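You operate a simulated robot arm through the tools that you are given. There is no shell and no other tool.

You are at the controls of a simulated robot arm. One attempt, no reset.

JOB
Set the silver eyelet into the white plate with the press.
Fine: plate on the block, eyelet in its hole, bed in, guard down; the press's blue lever to FREE for the stroke and back to HOLD; leave the other plates, the depth stop and the clamp knob.

It is judged by the outcome, as a careful person would: the job done as asked, and still so three seconds after it is handed in. It fails if anything else is knocked over, pushed out of place, dropped, spilled or broken.

ROBOT AND FRAMES
A 7-joint arm with a two-finger gripper, fixed in place. Base frame: the origin is on the floor under the middle of its stand, x ahead of it, y to its left, z up. Readings come in m, rad, newtons and seconds.
With the tool pointing down near the work surface it reaches from about 0.3 to 0.74 m from the base axis. Its first joint turns from -2.897 to 2.897 rad. Payload 2.94 kg.
The TCP is the grasp point between the finger pads, 0.03 m short of the fingertips. In the tool frame z runs along the fingers and y along their closing line. The gripper opens to 0.138 m; its body begins 0.109 m behind the TCP.
Orientation is that of the tool frame in the base frame, as a unit quaternion [w, x, y, z]. With the fingers straight down and closing along the base's y, the tool's x points along the base's -x, its y along +y and its z along -z.

CONTROLS
- The arm moves only by the tool nudge_tool. Its argument "deltas" is a list of rows, each a list of 7 numbers: the shift along the base's x, y, z in units of 20 mm (1.0 is 20 mm), then the turn, a rotation vector about the base's x, y, z in units of 5 degrees (1.0 is 5 degrees), then the closure in counts, from 0 (fully open) to 255 (shut). In form: [[tx, ty, tz, wx, wy, wz, fingers], ...]. A call has 1 to 20 rows; each row shifts and turns the commanded pose from where the row before left it. A call with a number of a shift or a turn outside -1 to 1 is refused whole. A row lasts 0.2 s, in which the tool goes at most 0.05 m and 0.15 rad; a call with a longer step from one row to the next is refused whole, and so is a gripper value outside its range. Where a pose cannot be reached the arm comes as near as it can. A force on the tool above 50 N (or 10 N above the force at the start of the call, whichever is more), or a blocked arm, ends the call early, and 0.2 s more pass. Each finger travels about 0.072 m/s and halts on what it meets, pressing with about 33 N; the grip force reading is that of the motor and also rises with nothing between the fingers. The clock runs only during rows and for 0.2 s after the last one: add rows that do not move to give the fingers time. The reply holds the time, the measured pose of the TCP, the force on the tool along the base axes, the opening and the grip force, in the units named above and with some noise, with the torque about the TCP (base axes, N m) and any sound that the robot's microphone picked up, and new pictures: "views" is both (left out), scene, wrist or none.
- Cameras (640 x 400 px; columns grow to the right, rows downward): "scene" is fixed at [0.3891, -0.6589, 1.4479]; the picture's right is [0.99, -0.16, 0.00], its down [-0.03, -0.19, -0.98] and it looks along [0.16, 0.97, -0.19] (base axes); focal length 370 px, centre (320, 200). "wrist" rides on the gripper at [0.071, 0.019, -0.146] in the tool frame; the picture's right is [-0.26, 0.96, 0.00], its down [-0.85, -0.23, -0.48] and it looks along [-0.46, -0.12, 0.88] (tool axes); focal length 280 px, centre (320, 200). There is no depth. A picture from a camera that has moved, and an enlarged one, comes with that camera's place and axes in the base frame and with its lens. The place of the scene camera against the robot may be out by one fixed shift of up to 0.018 m in any direction.
- slide_trunk(by): slides the trunk up (or, below 0, down) by that many m; the arm rides with it, the base frame stays. It gives what a move gives, with no picture.
- enlarge(camera, box): a new picture of the part [left, top, right, bottom] of that camera's present view, enlarged. The clock stands still meanwhile.
- hand_in(): hands the job in; it is judged then, once.

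Nothing tells you positions but the pictures and the camera data. Unless the task says otherwise, let go and move clear before handing in.

The tools are called after ">>>" as name(argument=value, ...) on one line, values as JSON. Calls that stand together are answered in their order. nudge_tool: Moves the arm, as the interface text tells. Its arguments: {"type":"object","properties":{"deltas":{"type":"array","items":{"type":"array","items":{"type":"number"}}},"views":{"type":"string","enum":["both","scene","wrist","none"]}},"required":["deltas"]} The other tools are called the same way: slide_trunk (by) moves the trunk up or down; enlarge (camera, box) takes an enlarged picture of a part of a camera's view; hand_in () hands the job in.

At the start:

```text
clock: 0.0
eef_pos: [0.2637, 0.2368, 1.4291]
tool_rot: [0.001, 0.003, 1.0, 0.001]
force: [0.8, 0.3, 0.2]
torque: [0.03, 0.0, 0.05]
gripper_width: 0.1382
grasp_force: 0.1
trunk travel left (down, up): [-0.425, 0.029]
```

scene: 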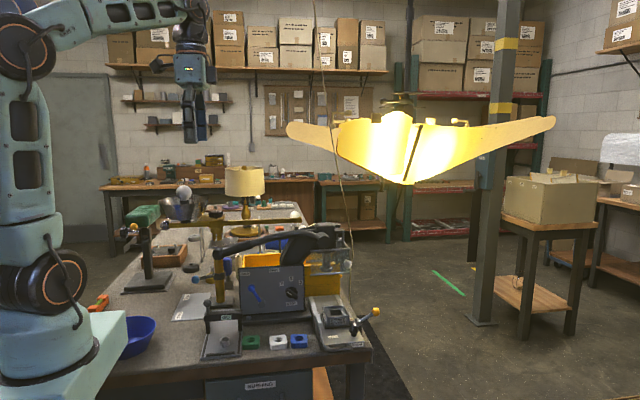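
wrist: 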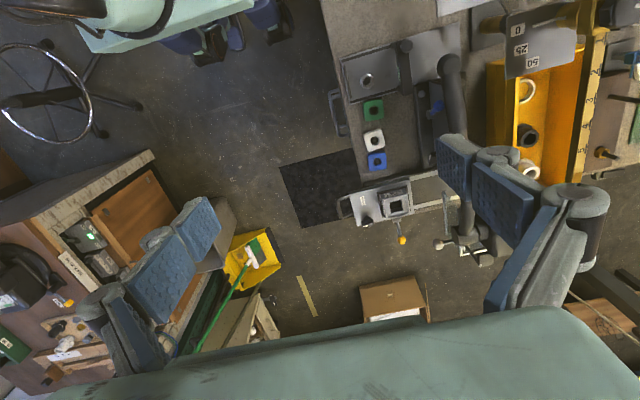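

I see a bench with a press (yellow and grey housing, black long handle), three coloured plates (green, white, blue) in front of it, and a bed with a block at the right. I'll enlarge the pictures to find the details before I move anything.

>>> enlarge(camera="scene", box=[180, 210, 390, 370])

>>> enlarge(camera="wrist", box=[320, 20, 560, 270])

>>> enlarge(camera="scene", box=[80, 160, 260, 360])

```text
2.50 times, centred on (285, 290) of scene
camera zoom: at [0.3891, -0.6589, 1.4479], right [0.99, -0.16, 0.0], down [-0.03, -0.19, -0.98], along [0.16, 0.97, -0.19], focal length 924 px, centre (408, -25)
```

zoom: 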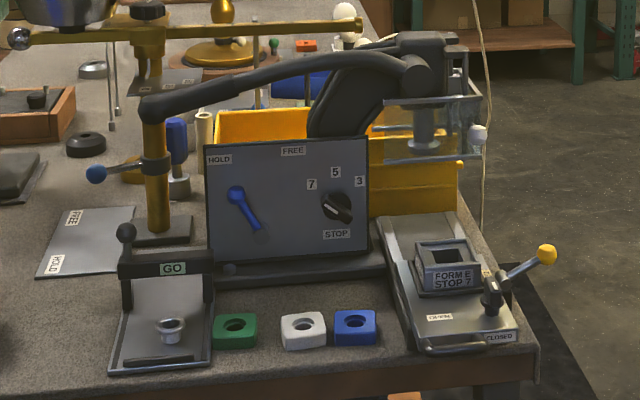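

```text
1.60 times, centred on (440, 145) of wrist
camera zoom: at [0.1922, 0.2557, 1.5756], right [0.27, 0.96, 0.0], down [0.85, -0.24, 0.48], along [0.46, -0.13, -0.88], focal length 449 px, centre (128, 288)
```

zoom: 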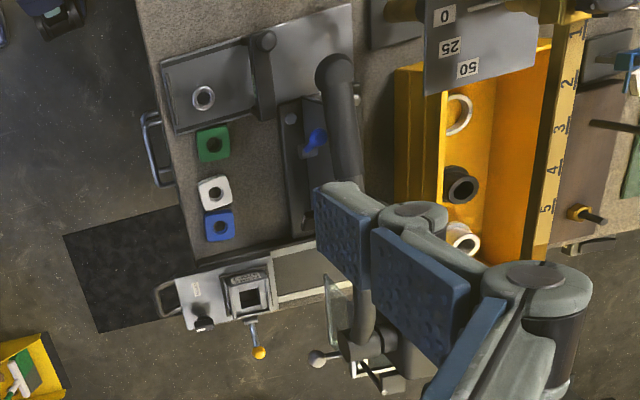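

```text
2.00 times, centred on (170, 260) of scene
camera zoom: at [0.3891, -0.6589, 1.4479], right [0.99, -0.16, 0.0], down [-0.03, -0.19, -0.98], along [0.16, 0.97, -0.19], focal length 740 px, centre (620, 80)
```

zoom: 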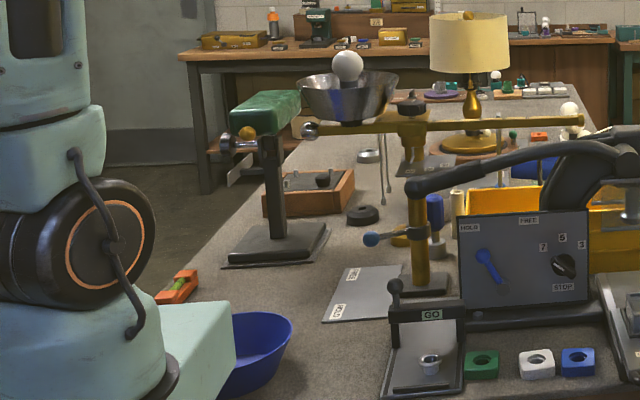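

The press has a HOLD/FREE panel with a blue lever, and a bed with a block marked "FORM E STOP 7". A second blue lever sits on a balance to the left. I'll zoom in more on each part.

>>> enlarge(camera="scene", box=[250, 215, 380, 296])

>>> enlarge(camera="scene", box=[190, 280, 320, 361])

>>> enlarge(camera="scene", box=[290, 280, 400, 361])

>>> enlarge(camera="wrist", box=[330, 140, 480, 240])

>>> enlarge(camera="wrist", box=[330, 40, 480, 140])

>>> enlarge(camera="wrist", box=[420, 160, 560, 280])

```text
4.92 times, centred on (315, 256) of scene
camera zoom: at [0.3891, -0.6589, 1.4479], right [0.99, -0.16, 0.0], down [-0.03, -0.19, -0.98], along [0.16, 0.97, -0.19], focal length 1820 px, centre (345, -73)
```

zoom: 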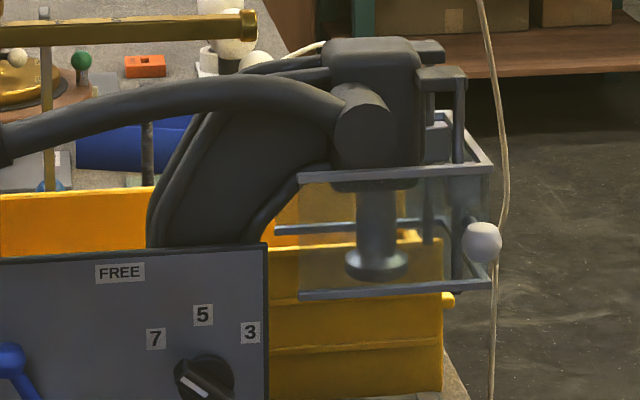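

```text
4.92 times, centred on (255, 320) of scene
camera zoom: at [0.3891, -0.6589, 1.4479], right [0.99, -0.16, 0.0], down [-0.03, -0.19, -0.98], along [0.16, 0.97, -0.19], focal length 1820 px, centre (640, -393)
```

zoom: 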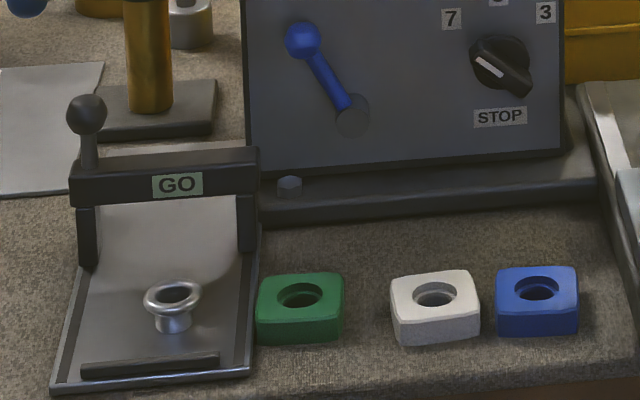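

```text
4.94 times, centred on (345, 320) of scene
camera zoom: at [0.3891, -0.6589, 1.4479], right [0.99, -0.16, 0.0], down [-0.03, -0.19, -0.98], along [0.16, 0.97, -0.19], focal length 1826 px, centre (196, -395)
```

zoom: 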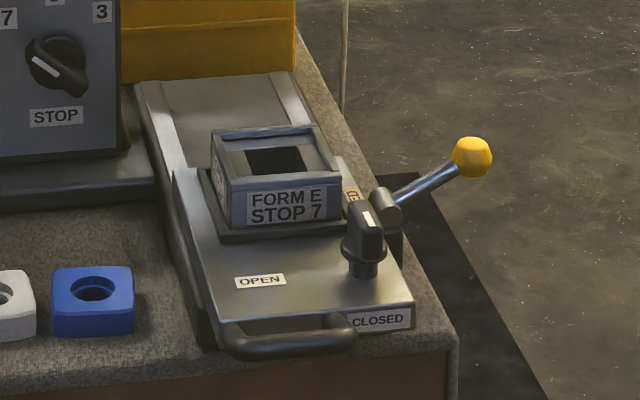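

```text
4.00 times, centred on (405, 190) of wrist
camera zoom: at [0.1922, 0.2557, 1.5756], right [0.27, 0.96, 0.0], down [0.85, -0.24, 0.48], along [0.46, -0.13, -0.88], focal length 1122 px, centre (-20, 240)
```

zoom: 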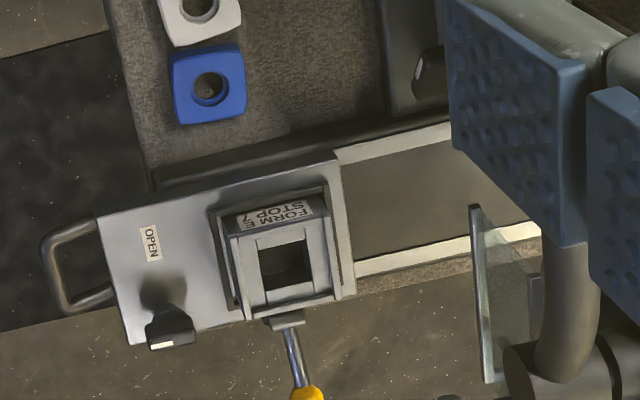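

```text
4.00 times, centred on (405, 90) of wrist
camera zoom: at [0.1922, 0.2557, 1.5756], right [0.27, 0.96, 0.0], down [0.85, -0.24, 0.48], along [0.46, -0.13, -0.88], focal length 1122 px, centre (-20, 640)
```

zoom: 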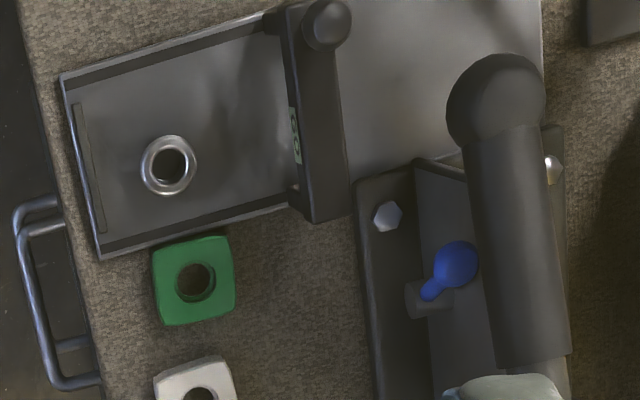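

```text
3.33 times, centred on (490, 220) of wrist
camera zoom: at [0.1922, 0.2557, 1.5756], right [0.27, 0.96, 0.0], down [0.85, -0.24, 0.48], along [0.46, -0.13, -0.88], focal length 935 px, centre (-247, 133)
```

zoom: 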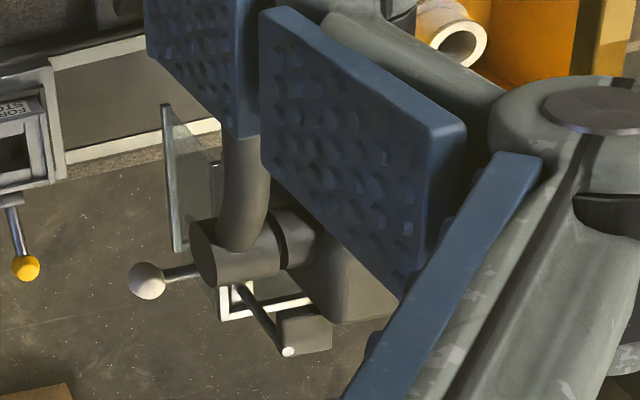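

The press handle's end is near (0.27, 0.45, 1.08), the block near (0.63, 0.36, 0.88), the white plate near (0.44, 0.34, 0.83), and the guard's ball near (0.67, 0.42, 1.03). I'll lower the trunk a little and take a closer look from above.

>>> slide_trunk(by=-0.15)

>>> nudge_tool(deltas=[[0, -1, 0, 0, 0, 0, 0], [0, -1, 0, 0, 0, 0, 0], [1, -1, 0, 0, 0, 0, 0], [1, -1, 0, 0, 0, 0, 0]], views="both")

```text
clock: 1.8
eef_pos: [0.2645, 0.2346, 1.279]
tool_rot: [0.0, 0.006, 1.0, 0.0]
force: [-0.3, -0.3, 0.5]
torque: [0.01, -0.01, -0.04]
gripper_width: 0.1376
grasp_force: 0.0
trunk travel left (down, up): [-0.275, 0.179]
```

```text
clock: 2.8
eef_pos: [0.3029, 0.1548, 1.2806]
tool_rot: [0.001, 0.003, 1.0, 0.001]
force: [0.5, -0.4, -0.6]
torque: [0.01, 0.0, 0.01]
gripper_width: 0.1378
grasp_force: 0.1
trunk travel left (down, up): [-0.275, 0.179]
camera wrist: at [0.2307, 0.1743, 1.4269], right [0.27, 0.96, 0.0], down [0.85, -0.24, 0.48], along [0.46, -0.13, -0.88], focal length 280 px, centre (320, 200)
```

scene: 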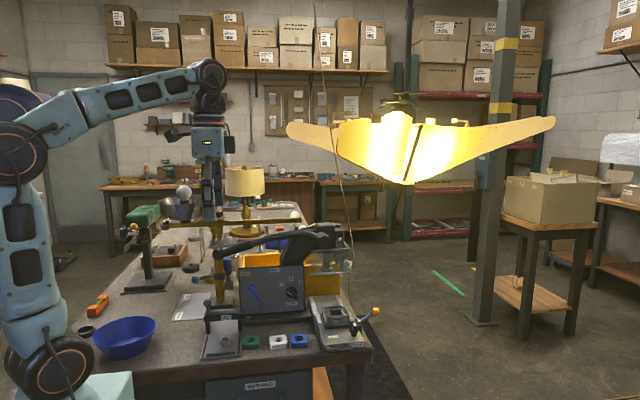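
wrist: 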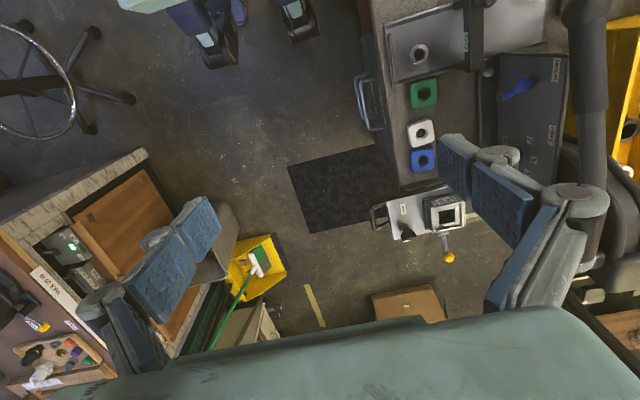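

I'm now lower and further forward, so the plates and bed are in the wrist view. I'll enlarge that view to measure positions.

>>> enlarge(camera="wrist", box=[360, 100, 490, 181])

>>> enlarge(camera="wrist", box=[360, 180, 490, 261])

>>> enlarge(camera="wrist", box=[370, 0, 530, 100])

>>> enlarge(camera="wrist", box=[480, 0, 640, 100])

>>> enlarge(camera="wrist", box=[480, 90, 640, 190])

```text
4.92 times, centred on (425, 140) of wrist
camera zoom: at [0.2307, 0.1743, 1.4269], right [0.27, 0.96, 0.0], down [0.85, -0.24, 0.48], along [0.46, -0.13, -0.88], focal length 1380 px, centre (-197, 493)
```

zoom: 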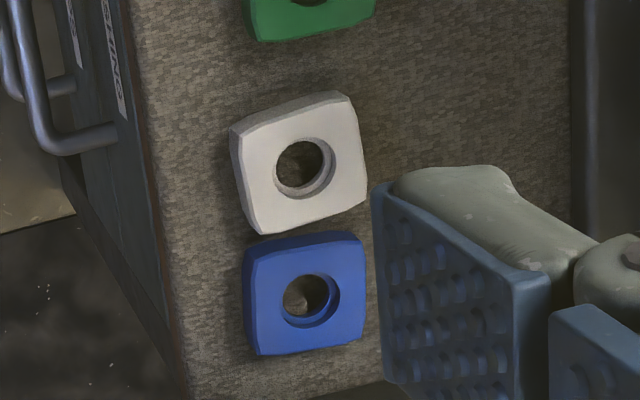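

```text
4.92 times, centred on (425, 220) of wrist
camera zoom: at [0.2307, 0.1743, 1.4269], right [0.27, 0.96, 0.0], down [0.85, -0.24, 0.48], along [0.46, -0.13, -0.88], focal length 1380 px, centre (-197, 99)
```

zoom: 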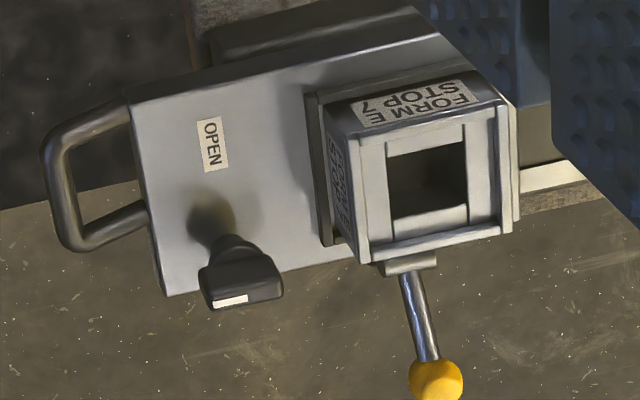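

```text
4.00 times, centred on (450, 50) of wrist
camera zoom: at [0.2307, 0.1743, 1.4269], right [0.27, 0.96, 0.0], down [0.85, -0.24, 0.48], along [0.46, -0.13, -0.88], focal length 1122 px, centre (-200, 800)
```

zoom: 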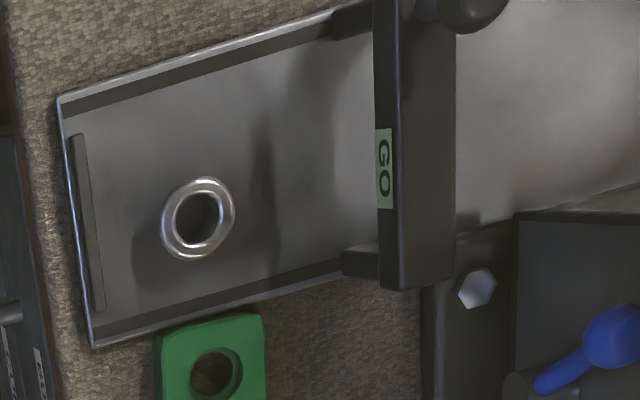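

```text
4.00 times, centred on (560, 50) of wrist
camera zoom: at [0.2307, 0.1743, 1.4269], right [0.27, 0.96, 0.0], down [0.85, -0.24, 0.48], along [0.46, -0.13, -0.88], focal length 1122 px, centre (-640, 800)
```

zoom: 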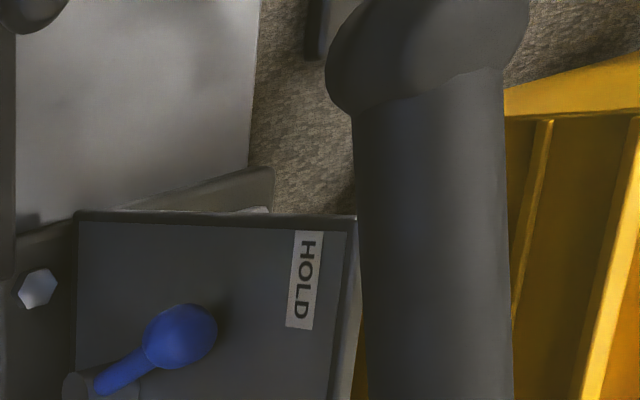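

```text
4.00 times, centred on (560, 140) of wrist
camera zoom: at [0.2307, 0.1743, 1.4269], right [0.27, 0.96, 0.0], down [0.85, -0.24, 0.48], along [0.46, -0.13, -0.88], focal length 1122 px, centre (-640, 440)
```

zoom: 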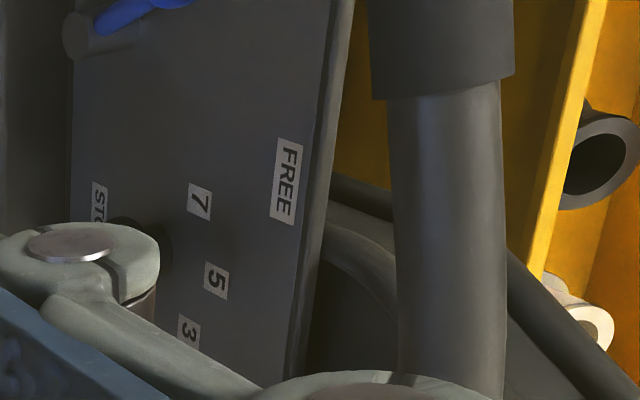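

The plates are rounded squares about 50 mm across, and the white one sits near (0.438, 0.336). I'll move closer to see the block and bed.

>>> nudge_tool(deltas=[[1, 0.3, -0.6, 0, 0, 0, 0], [1, 0.3, -0.6, 0, 0, 0, 0], [1, 0.3, -0.6, 0, 0, 0, 0], [1, 0.3, -0.6, 0, 0, 0, 0], [1, 0.3, -0.6, 0, 0, 0, 0], [1, 0.3, -0.6, 0, 0, 0, 0], [1, 0.3, -0.6, 0, 0, 0, 0], [1, 0.3, -0.6, 0, 0, 0, 0], [0, 0, 0, 0, 0, 0, 0]], views="both")

>>> enlarge(camera="wrist", box=[330, 80, 490, 180])

>>> enlarge(camera="wrist", box=[330, 0, 490, 100])

```text
clock: 4.8
eef_pos: [0.4627, 0.206, 1.1832]
tool_rot: [0.001, 0.003, 1.0, 0.0]
force: [-0.6, 0.1, -0.1]
torque: [0.0, 0.0, 0.01]
gripper_width: 0.1382
grasp_force: 0.2
trunk travel left (down, up): [-0.275, 0.179]
camera wrist: at [0.3918, 0.2252, 1.3294], right [0.27, 0.96, 0.0], down [0.85, -0.24, 0.48], along [0.46, -0.13, -0.88], focal length 280 px, centre (320, 200)
```

scene: 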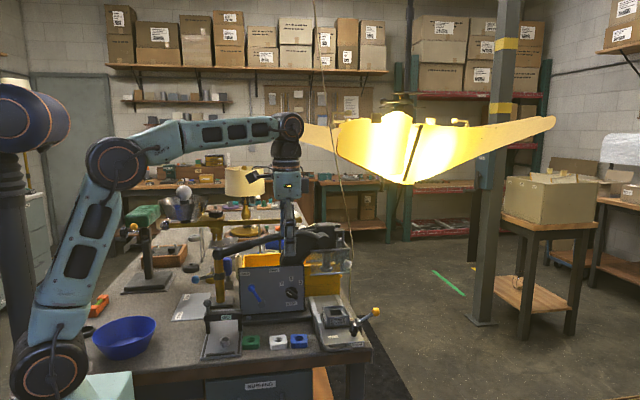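
wrist: 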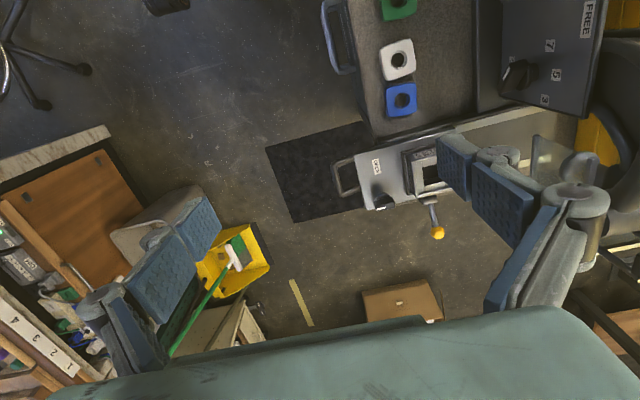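

```text
4.00 times, centred on (410, 130) of wrist
camera zoom: at [0.3918, 0.2252, 1.3294], right [0.27, 0.96, 0.0], down [0.85, -0.24, 0.48], along [0.46, -0.13, -0.88], focal length 1122 px, centre (-40, 480)
```

zoom: 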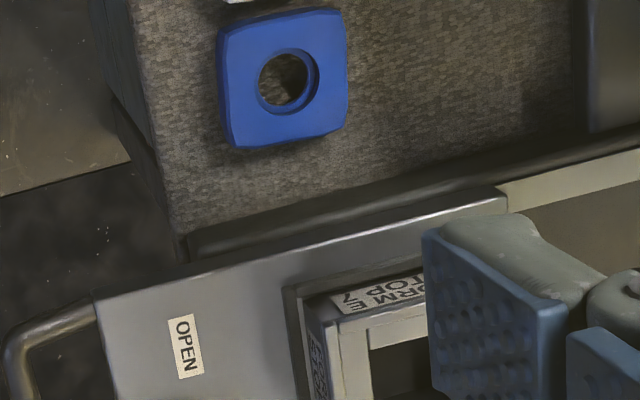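

```text
4.00 times, centred on (410, 50) of wrist
camera zoom: at [0.3918, 0.2252, 1.3294], right [0.27, 0.96, 0.0], down [0.85, -0.24, 0.48], along [0.46, -0.13, -0.88], focal length 1122 px, centre (-40, 800)
```

zoom: 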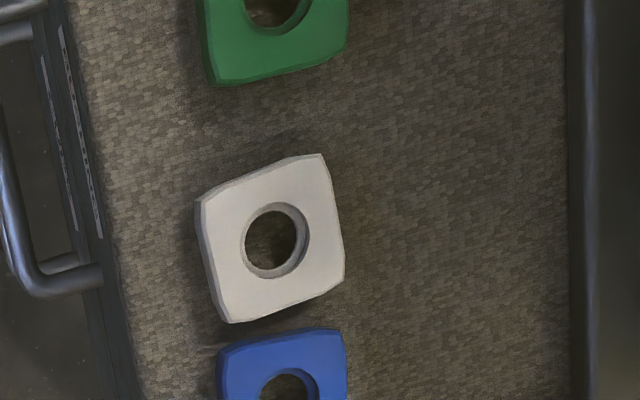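

The right finger hides the block in this view. I'll raise the arm and shift left so the block shows between the fingers.

>>> nudge_tool(deltas=[[0, 0, 1, 0, 0, 0, 0], [0, 0, 1, 0, 0, 0, 0], [0, 0.5, 1, 0, 0, 0, 0], [0, 1, 0.5, 0, 0, 0, 0], [0, 1, 0, 0, 0, 0, 0], [0, 1, 0, 0, 0, 0, 0], [0, 1, 0, 0, 0, 0, 0], [0, 1, 0, 0, 0, 0, 0], [0, 0, 0, 0, 0, 0, 0]], views="both")

>>> enlarge(camera="wrist", box=[290, 130, 450, 230])

>>> enlarge(camera="wrist", box=[270, 0, 430, 100])

>>> enlarge(camera="wrist", box=[380, 0, 640, 163])

```text
clock: 6.8
eef_pos: [0.4623, 0.292, 1.2505]
tool_rot: [0.002, 0.003, 1.0, 0.0]
force: [0.0, 0.3, 0.6]
torque: [0.0, -0.01, -0.03]
gripper_width: 0.1378
grasp_force: 0.1
out of reach, approached as far as the arm can: row 8
trunk travel left (down, up): [-0.275, 0.179]
camera wrist: at [0.3904, 0.3125, 1.3979], right [0.27, 0.96, 0.0], down [0.85, -0.24, 0.48], along [0.46, -0.13, -0.88], focal length 280 px, centre (320, 200)
```

scene: 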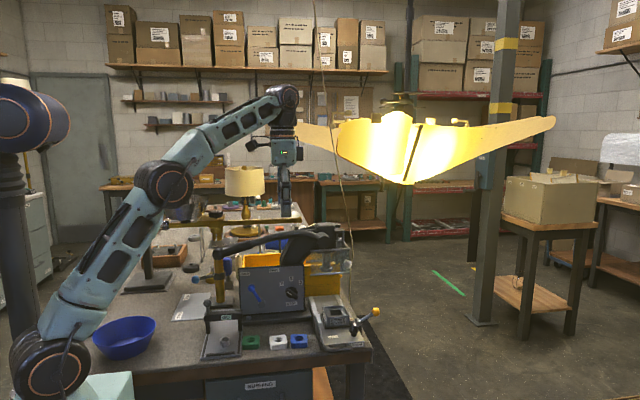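
wrist: 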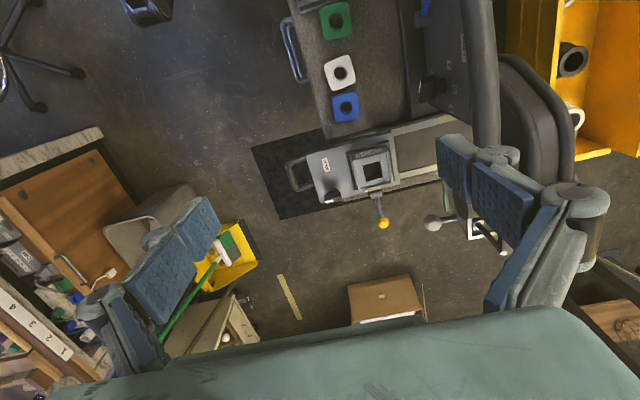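

```text
4.00 times, centred on (370, 180) of wrist
camera zoom: at [0.3904, 0.3125, 1.3979], right [0.27, 0.96, 0.0], down [0.85, -0.24, 0.48], along [0.46, -0.13, -0.88], focal length 1122 px, centre (120, 280)
```

zoom: 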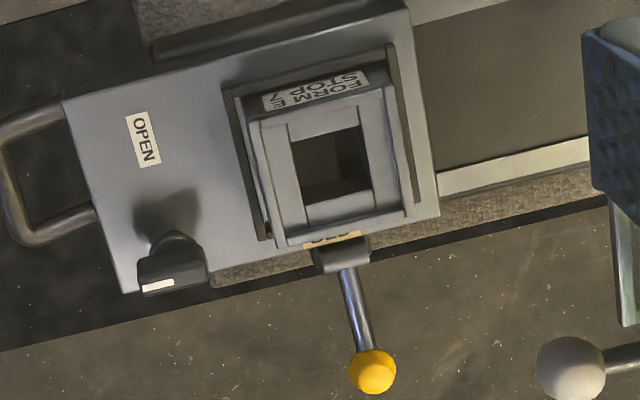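

```text
4.00 times, centred on (350, 50) of wrist
camera zoom: at [0.3904, 0.3125, 1.3979], right [0.27, 0.96, 0.0], down [0.85, -0.24, 0.48], along [0.46, -0.13, -0.88], focal length 1122 px, centre (200, 800)
```

zoom: 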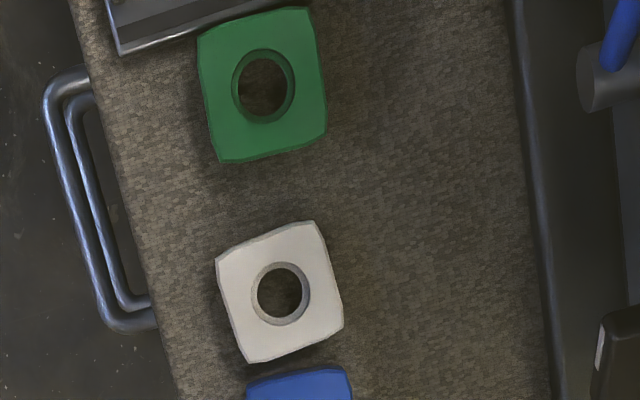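

```text
2.45 times, centred on (510, 82) of wrist
camera zoom: at [0.3904, 0.3125, 1.3979], right [0.27, 0.96, 0.0], down [0.85, -0.24, 0.48], along [0.46, -0.13, -0.88], focal length 688 px, centre (-146, 491)
```

zoom: 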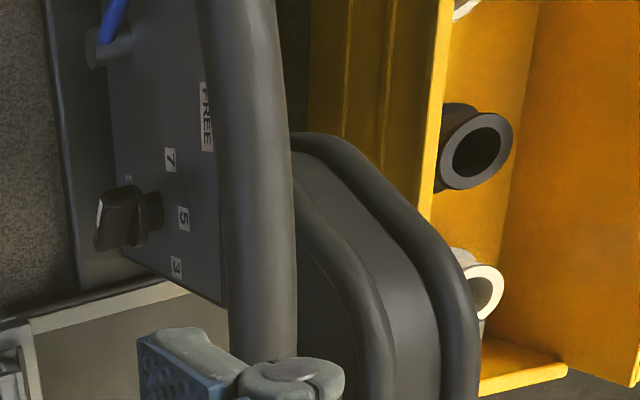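

The block's pocket looks smaller than the plate from here, so I need a closer look at it. I'll descend toward the block while staying in front of the press.

>>> enlarge(camera="scene", box=[315, 300, 365, 331])

>>> nudge_tool(deltas=[[0, -1, -0.5, 0, 0, 0, 0], [0.5, 0, -1, 0, 0, 0, 0], [0.5, 0, -1, 0, 0, 0, 0], [0.5, 0, -1, 0, 0, 0, 0], [0.5, 0, -1, 0, 0, 0, 0], [0.5, 0, -1, 0, 0, 0, 0], [0.5, 0, -1, 0, 0, 0, 0], [0, 0, -1, 0, 0, 0, 0], [0, 0, -1, 0, 0, 0, 0], [0, 0, -1, 0, 0, 0, 0], [0, 0, 0, 0, 0, 0, 0]], views="both")

>>> enlarge(camera="wrist", box=[340, 120, 500, 220])

```text
12.80 times, centred on (340, 316) of scene
camera zoom: at [0.3891, -0.6589, 1.4479], right [0.99, -0.16, 0.0], down [-0.03, -0.19, -0.98], along [0.16, 0.97, -0.19], focal length 4733 px, centre (64, -1278)
```

zoom: 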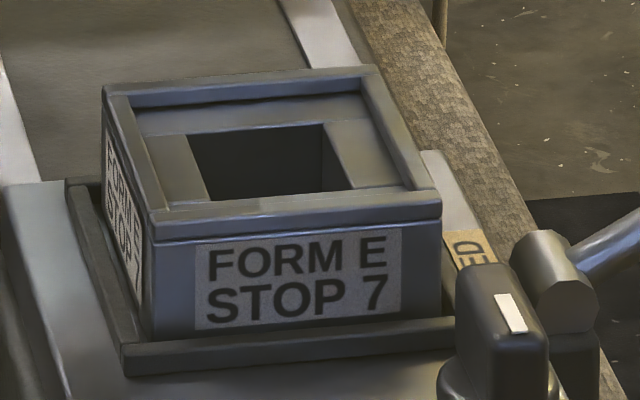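

```text
clock: 9.2
eef_pos: [0.5203, 0.2728, 1.0607]
tool_rot: [0.0, 0.004, 1.0, 0.0]
force: [0.1, -0.3, -0.3]
torque: [-0.04, -0.04, 0.01]
gripper_width: 0.1381
grasp_force: 0.0
trunk travel left (down, up): [-0.275, 0.179]
camera wrist: at [0.4497, 0.2926, 1.207], right [0.27, 0.96, 0.0], down [0.85, -0.24, 0.48], along [0.46, -0.13, -0.88], focal length 280 px, centre (320, 200)
```

scene: 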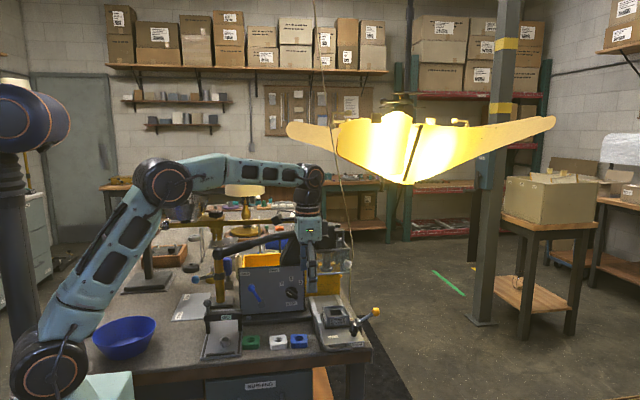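
wrist: 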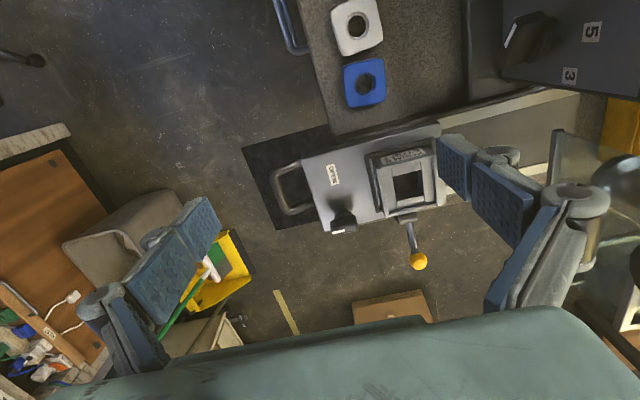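

```text
4.00 times, centred on (420, 170) of wrist
camera zoom: at [0.4497, 0.2926, 1.207], right [0.27, 0.96, 0.0], down [0.85, -0.24, 0.48], along [0.46, -0.13, -0.88], focal length 1122 px, centre (-80, 320)
```

zoom: 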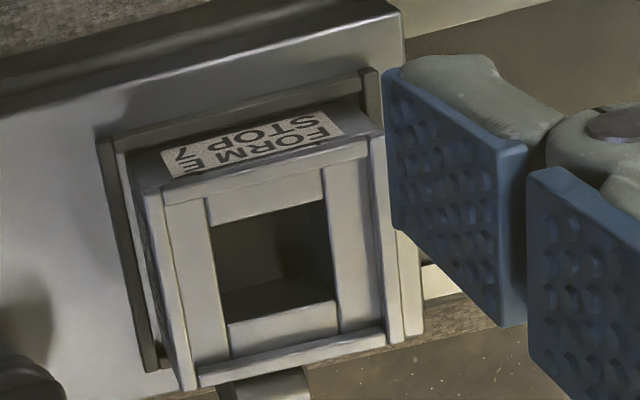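

The block's top is a thin raised rim around a ledge with a square hole, so the plate sits inside the rim. I'll take a second view from further out to get its height and centre by parallax.

>>> nudge_tool(deltas=[[1, -0.2, 0, 0, 0, 0, 0], [1, -0.2, 0, 0, 0, 0, 0], [1, -0.2, 0, 0, 0, 0, 0], [1, -0.2, 0, 0, 0, 0, 0], [1, -0.2, 0, 0, 0, 0, 0], [0, 0, 0, 0, 0, 0, 0]], views="wrist")

>>> enlarge(camera="wrist", box=[350, 50, 510, 150])

>>> enlarge(camera="wrist", box=[260, 0, 420, 100])

```text
clock: 10.6
eef_pos: [0.6203, 0.2547, 1.0601]
tool_rot: [0.0, 0.003, 1.0, 0.0]
force: [0.0, -0.6, -0.1]
torque: [-0.03, 0.01, 0.02]
gripper_width: 0.138
grasp_force: 0.1
trunk travel left (down, up): [-0.275, 0.179]
camera wrist: at [0.5499, 0.2745, 1.2072], right [0.27, 0.96, 0.0], down [0.85, -0.24, 0.48], along [0.46, -0.13, -0.88], focal length 280 px, centre (320, 200)
```

wrist: 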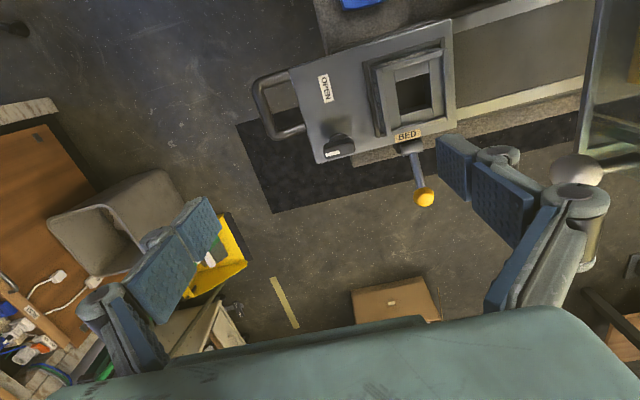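

```text
4.00 times, centred on (430, 100) of wrist
camera zoom: at [0.5499, 0.2745, 1.2072], right [0.27, 0.96, 0.0], down [0.85, -0.24, 0.48], along [0.46, -0.13, -0.88], focal length 1122 px, centre (-120, 600)
```

zoom: 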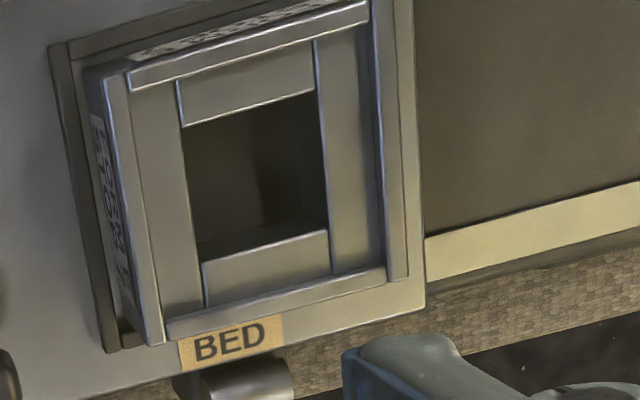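

```text
4.00 times, centred on (340, 50) of wrist
camera zoom: at [0.5499, 0.2745, 1.2072], right [0.27, 0.96, 0.0], down [0.85, -0.24, 0.48], along [0.46, -0.13, -0.88], focal length 1122 px, centre (240, 800)
```

zoom: 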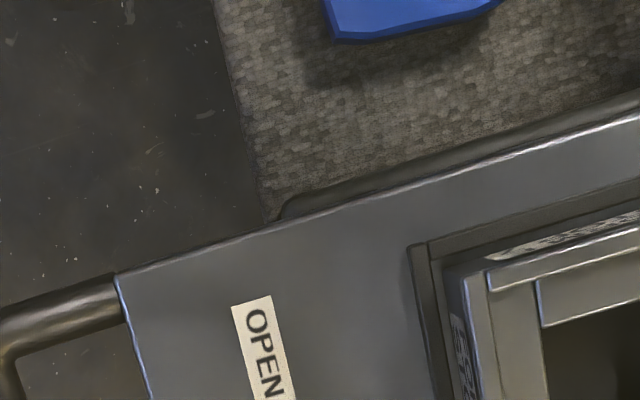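

The pocket inside the rim is about 58 mm square, centred near (0.615, 0.355) with its top at about z 0.912. The yellow-ball lever carries the label "BED". I'll zoom in on that lever, the knob and the guard to work out how they move.

>>> enlarge(camera="scene", box=[345, 300, 395, 331])

>>> enlarge(camera="scene", box=[310, 325, 375, 366])

>>> enlarge(camera="wrist", box=[370, 110, 450, 210])

>>> enlarge(camera="scene", box=[300, 220, 364, 280])

>>> enlarge(camera="wrist", box=[480, 0, 640, 200])

```text
12.80 times, centred on (370, 316) of scene
camera zoom: at [0.3891, -0.6589, 1.4479], right [0.99, -0.16, 0.0], down [-0.03, -0.19, -0.98], along [0.16, 0.97, -0.19], focal length 4733 px, centre (-320, -1278)
```

zoom: 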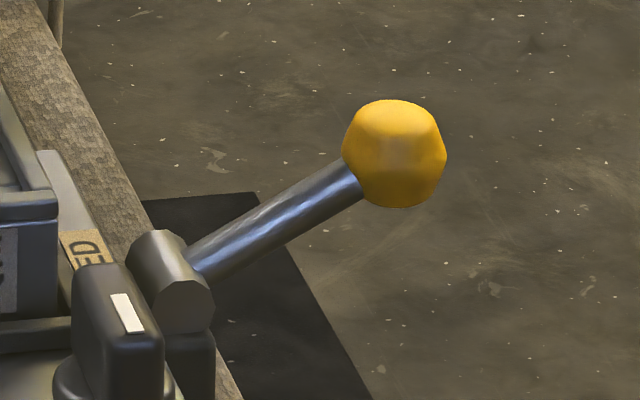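

```text
9.76 times, centred on (342, 346) of scene
camera zoom: at [0.3891, -0.6589, 1.4479], right [0.99, -0.16, 0.0], down [-0.03, -0.19, -0.98], along [0.16, 0.97, -0.19], focal length 3608 px, centre (100, -1220)
```

zoom: 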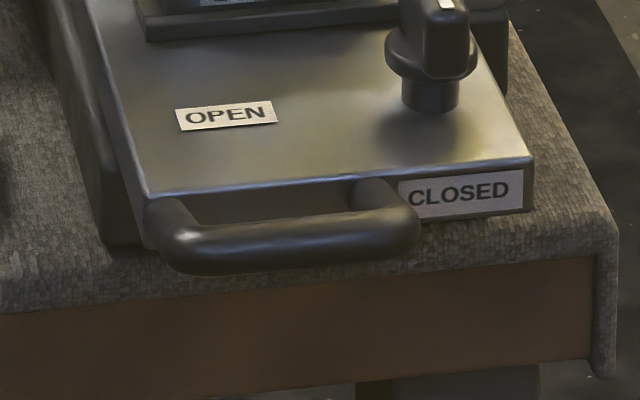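

```text
4.00 times, centred on (410, 160) of wrist
camera zoom: at [0.5499, 0.2745, 1.2072], right [0.27, 0.96, 0.0], down [0.85, -0.24, 0.48], along [0.46, -0.13, -0.88], focal length 1122 px, centre (-40, 360)
```

zoom: 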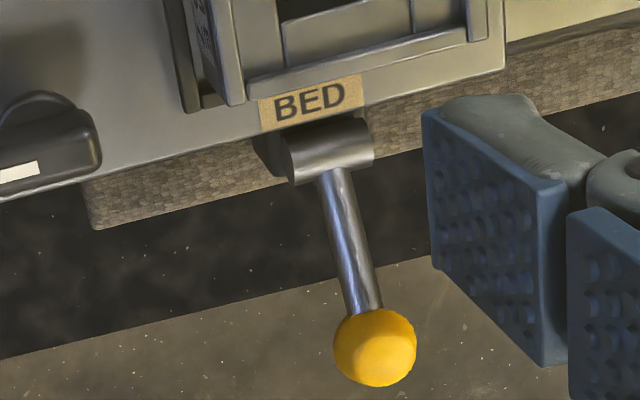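

```text
6.67 times, centred on (332, 250) of scene
camera zoom: at [0.3891, -0.6589, 1.4479], right [0.99, -0.16, 0.0], down [-0.03, -0.19, -0.98], along [0.16, 0.97, -0.19], focal length 2465 px, centre (240, -133)
```

zoom: 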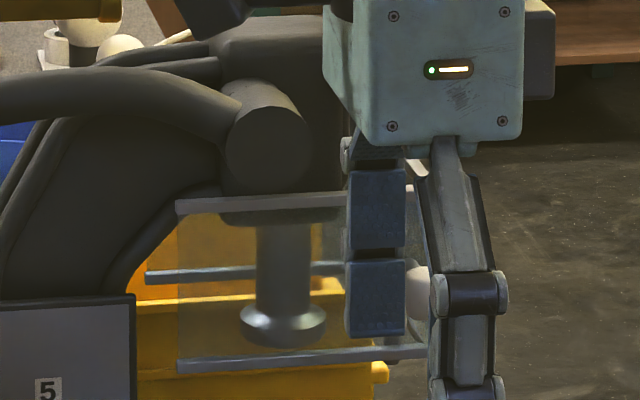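

```text
2.00 times, centred on (560, 100) of wrist
camera zoom: at [0.5499, 0.2745, 1.2072], right [0.27, 0.96, 0.0], down [0.85, -0.24, 0.48], along [0.46, -0.13, -0.88], focal length 561 px, centre (-160, 400)
```

zoom: 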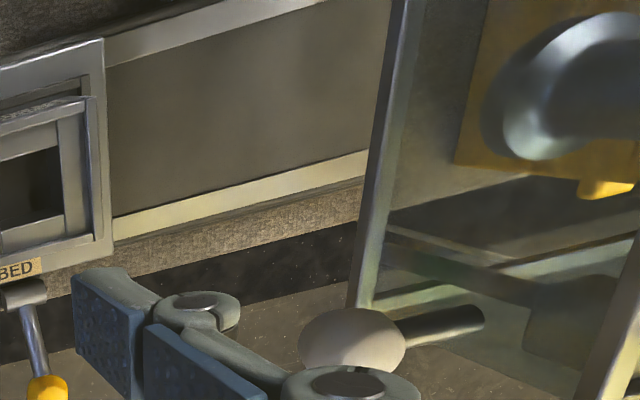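

The plate top is at about z 0.847, centred (0.4385, 0.336) and turned about 4° from the base axes. I'll move above it with the fingers closing along y and check the alignment.

>>> nudge_tool(deltas=[[-0.9, 0.4, 0, 0, 0, 0, 0], [-0.9, 0.4, -0.5, 0, 0, 0, 0], [-0.9, 0.4, -0.5, 0, 0, 0, 0], [-0.9, 0.4, -0.5, 0, 0, 0, 0], [-0.9, 0.4, -0.5, 0, 0, 0, 0], [-0.9, 0.4, -0.5, 0, 0, 0, 0], [-0.9, 0.4, -0.5, 0, 0, 0, 0], [-0.9, 0.4, -0.5, 0, 0, 0, 0], [-0.9, 0.4, -0.5, 0, 0, 0.4, 0], [-0.98, 0.46, -0.5, 0, 0, 0.34, 0], [0, 0, 0, 0, 0, 0, 0]], views="both")

>>> enlarge(camera="wrist", box=[240, 80, 460, 218])

```text
clock: 12.9
eef_pos: [0.4394, 0.334, 0.9711]
tool_rot: [0.0, -0.029, 1.0, 0.001]
force: [-0.3, 1.2, -1.3]
torque: [0.01, -0.02, -0.03]
gripper_width: 0.138
grasp_force: 0.1
trunk travel left (down, up): [-0.275, 0.179]
camera wrist: at [0.3676, 0.349, 1.1179], right [0.21, 0.98, 0.0], down [0.86, -0.18, 0.48], along [0.47, -0.1, -0.88], focal length 280 px, centre (320, 200)
```

scene: 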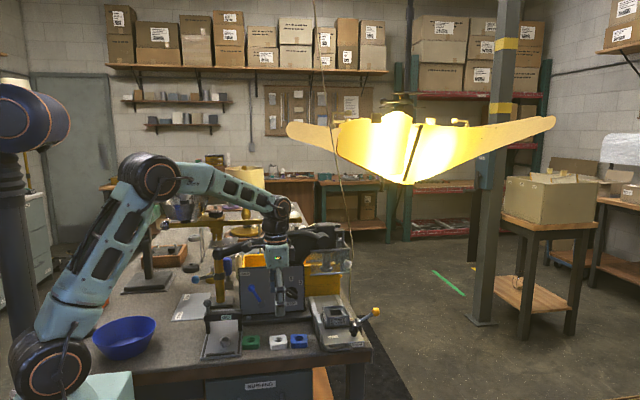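
wrist: 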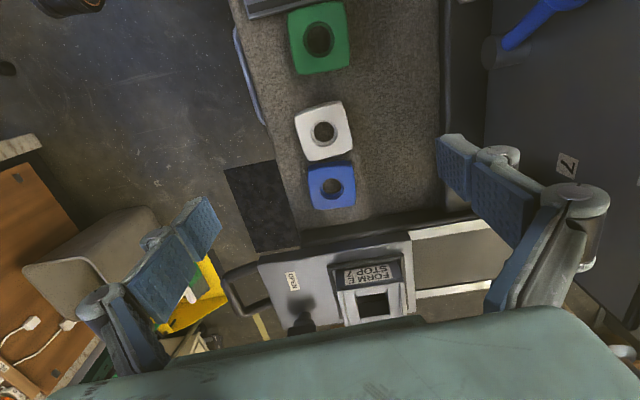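

```text
2.90 times, centred on (350, 149) of wrist
camera zoom: at [0.3676, 0.349, 1.1179], right [0.21, 0.98, 0.0], down [0.86, -0.18, 0.48], along [0.47, -0.1, -0.88], focal length 813 px, centre (233, 348)
```

zoom: 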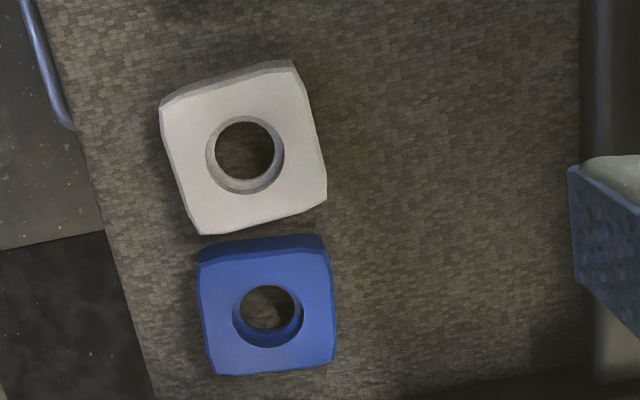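

The plate is confirmed near (0.439, 0.337), turned about 4°. I'll partly close the fingers and descend, checking clearance before I grasp.

>>> nudge_tool(deltas=[[0, 0.15, -0.8, 0, 0, 0.1, 60], [0, 0, -0.8, 0, 0, 0, 100], [0, 0, -0.8, 0, 0, 0, 100], [0, 0, -0.8, 0, 0, 0, 100], [0, 0, -0.8, 0, 0, 0, 100], [0, 0, 0, 0, 0, 0, 100]], views="both")

>>> enlarge(camera="wrist", box=[160, 50, 480, 250])

>>> enlarge(camera="scene", box=[230, 290, 330, 360])

```text
clock: 14.3
eef_pos: [0.44, 0.3375, 0.8899]
tool_rot: [0.0, -0.033, 0.999, 0.0]
force: [-1.4, -0.5, -0.1]
torque: [-0.03, 0.03, -0.01]
gripper_width: 0.0842
grasp_force: 0.1
trunk travel left (down, up): [-0.275, 0.179]
camera wrist: at [0.3674, 0.3511, 1.0366], right [0.2, 0.98, 0.0], down [0.86, -0.17, 0.48], along [0.47, -0.09, -0.88], focal length 280 px, centre (320, 200)
```

scene: 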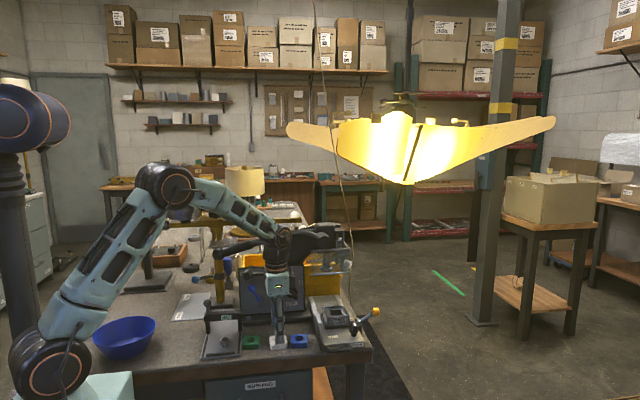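
wrist: 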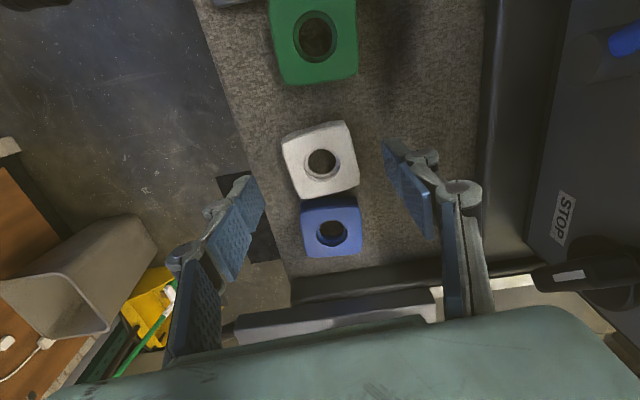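

```text
2.00 times, centred on (320, 150) of wrist
camera zoom: at [0.3674, 0.3511, 1.0366], right [0.2, 0.98, 0.0], down [0.86, -0.17, 0.48], along [0.47, -0.09, -0.88], focal length 561 px, centre (320, 300)
```

zoom: 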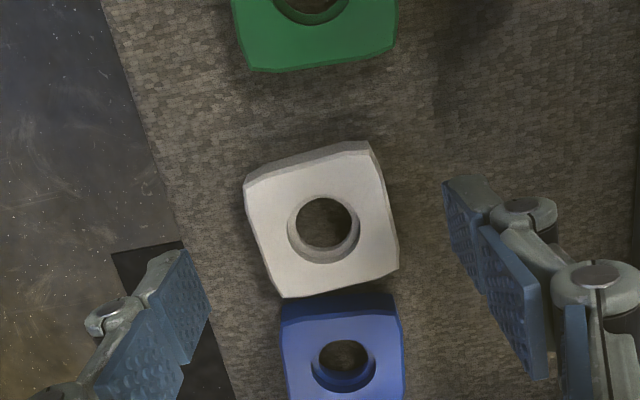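

```text
5.71 times, centred on (280, 325) of scene
camera zoom: at [0.3891, -0.6589, 1.4479], right [0.99, -0.16, 0.0], down [-0.03, -0.19, -0.98], along [0.16, 0.97, -0.19], focal length 2113 px, centre (549, -514)
```

zoom: 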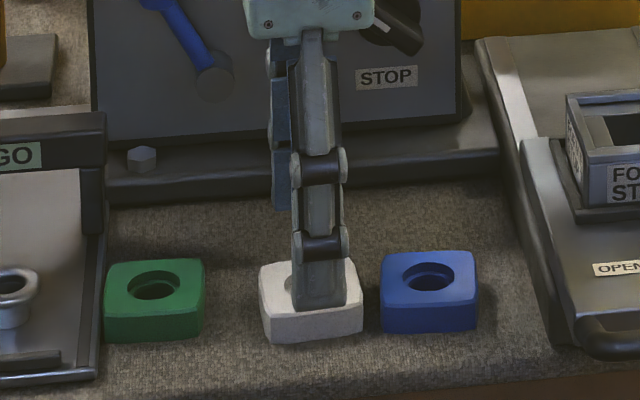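

The plate's hole lines up with the TCP to within about 1 mm. I'll descend to TCP z 0.868 and close on the plate's upper part.

>>> nudge_tool(deltas=[[0, 0, -0.55, 0, 0, 0, 100], [0, 0, -0.55, 0, 0, 0, 100], [0, 0, 0, 0, 0, 0, 100], [0, 0, 0, 0, 0, 0, 200], [0, 0, 0, 0, 0, 0, 200], [0, 0, 0, 0, 0, 0, 200], [0, 0, 0, 0, 0, 0, 200]], views="both")

>>> enlarge(camera="scene", box=[230, 290, 330, 360])

```text
clock: 15.9
eef_pos: [0.4388, 0.3374, 0.8678]
tool_rot: [0.001, -0.033, 0.999, 0.001]
force: [1.0, 1.1, 1.0]
torque: [0.03, -0.02, 0.0]
gripper_width: 0.0486
grasp_force: 33.4
trunk travel left (down, up): [-0.275, 0.179]
camera wrist: at [0.3672, 0.3511, 1.0145], right [0.2, 0.98, 0.0], down [0.86, -0.17, 0.48], along [0.47, -0.09, -0.88], focal length 280 px, centre (320, 200)
```

scene: 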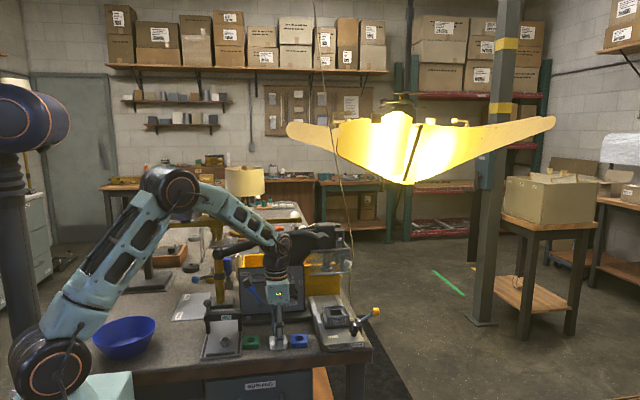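
wrist: 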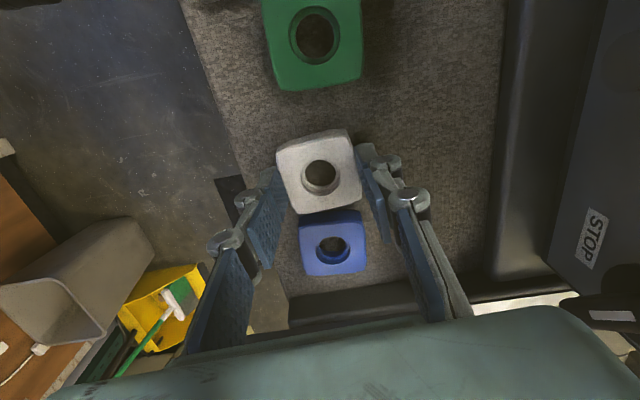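

```text
5.71 times, centred on (280, 325) of scene
camera zoom: at [0.3891, -0.6589, 1.4479], right [0.99, -0.16, 0.0], down [-0.03, -0.19, -0.98], along [0.16, 0.97, -0.19], focal length 2113 px, centre (549, -514)
```

zoom: 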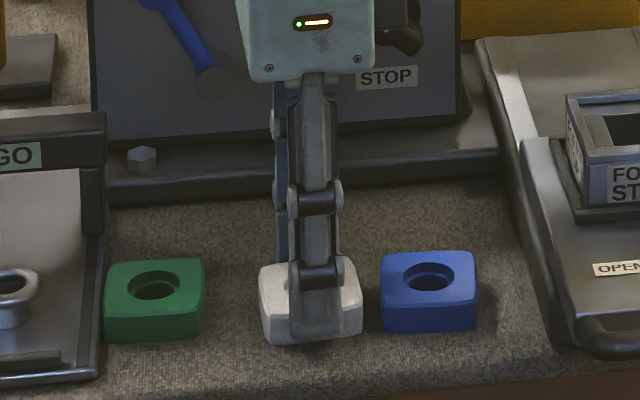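

I have the plate, with a reading of 0.0486 m. The guard's bar and ball sit close behind the block, so I'll lift and turn the gripper about 85°. The plate is square, so it can go in with the fingers closing along x.

>>> nudge_tool(deltas=[[0, 0, 0.5, 0, 0, 0, 200], [0, 0, 1, 0, 0, 0, 200], [0, 0, 1, 0, 0, 0, 200], [0, -0.5, 1, 0, 0, 0, 200], [0.3, -1, 1, 0, 0, 0, 200], [0.5, -1, 1, 0, 0, 0, 200], [0.5, -1, 0.5, 0, 0, 0, 200], [0.5, -0.5, 0.5, 0, 0, 0, 200], [0, 0, 0, 0, 0, 0, 200]], views="both")

```text
clock: 17.9
eef_pos: [0.4761, 0.2577, 1.0003]
tool_rot: [-0.001, -0.033, 0.999, 0.0]
force: [0.0, 0.0, -0.3]
torque: [-0.02, -0.02, -0.01]
gripper_width: 0.0299
grasp_force: 0.1
trunk travel left (down, up): [-0.275, 0.179]
camera wrist: at [0.4036, 0.2714, 1.1464], right [0.2, 0.98, 0.0], down [0.86, -0.17, 0.48], along [0.47, -0.09, -0.88], focal length 280 px, centre (320, 200)
```

scene: 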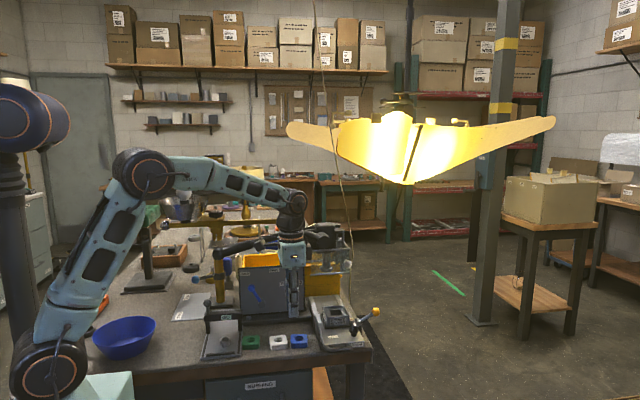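
wrist: 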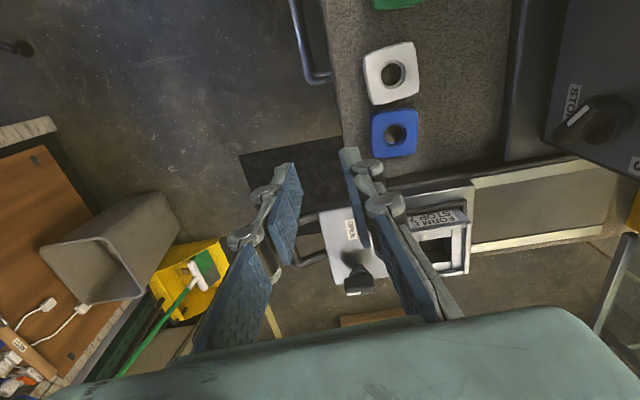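

The plate slipped out of the grip on the lift and is still on the bench. I'll check whether it moved before trying a deeper grasp.

>>> enlarge(camera="wrist", box=[330, 20, 490, 120])

>>> enlarge(camera="scene", box=[230, 315, 330, 360])

```text
4.00 times, centred on (410, 70) of wrist
camera zoom: at [0.4036, 0.2714, 1.1464], right [0.2, 0.98, 0.0], down [0.86, -0.17, 0.48], along [0.47, -0.09, -0.88], focal length 1122 px, centre (-40, 720)
```

zoom: 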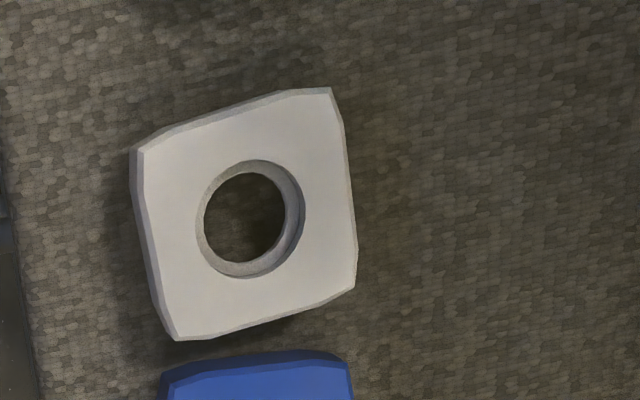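

```text
6.40 times, centred on (280, 338) of scene
camera zoom: at [0.3891, -0.6589, 1.4479], right [0.99, -0.16, 0.0], down [-0.03, -0.19, -0.98], along [0.16, 0.97, -0.19], focal length 2367 px, centre (576, -680)
```

zoom: 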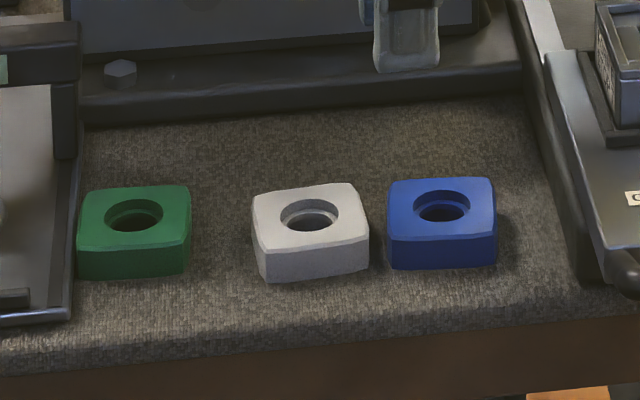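

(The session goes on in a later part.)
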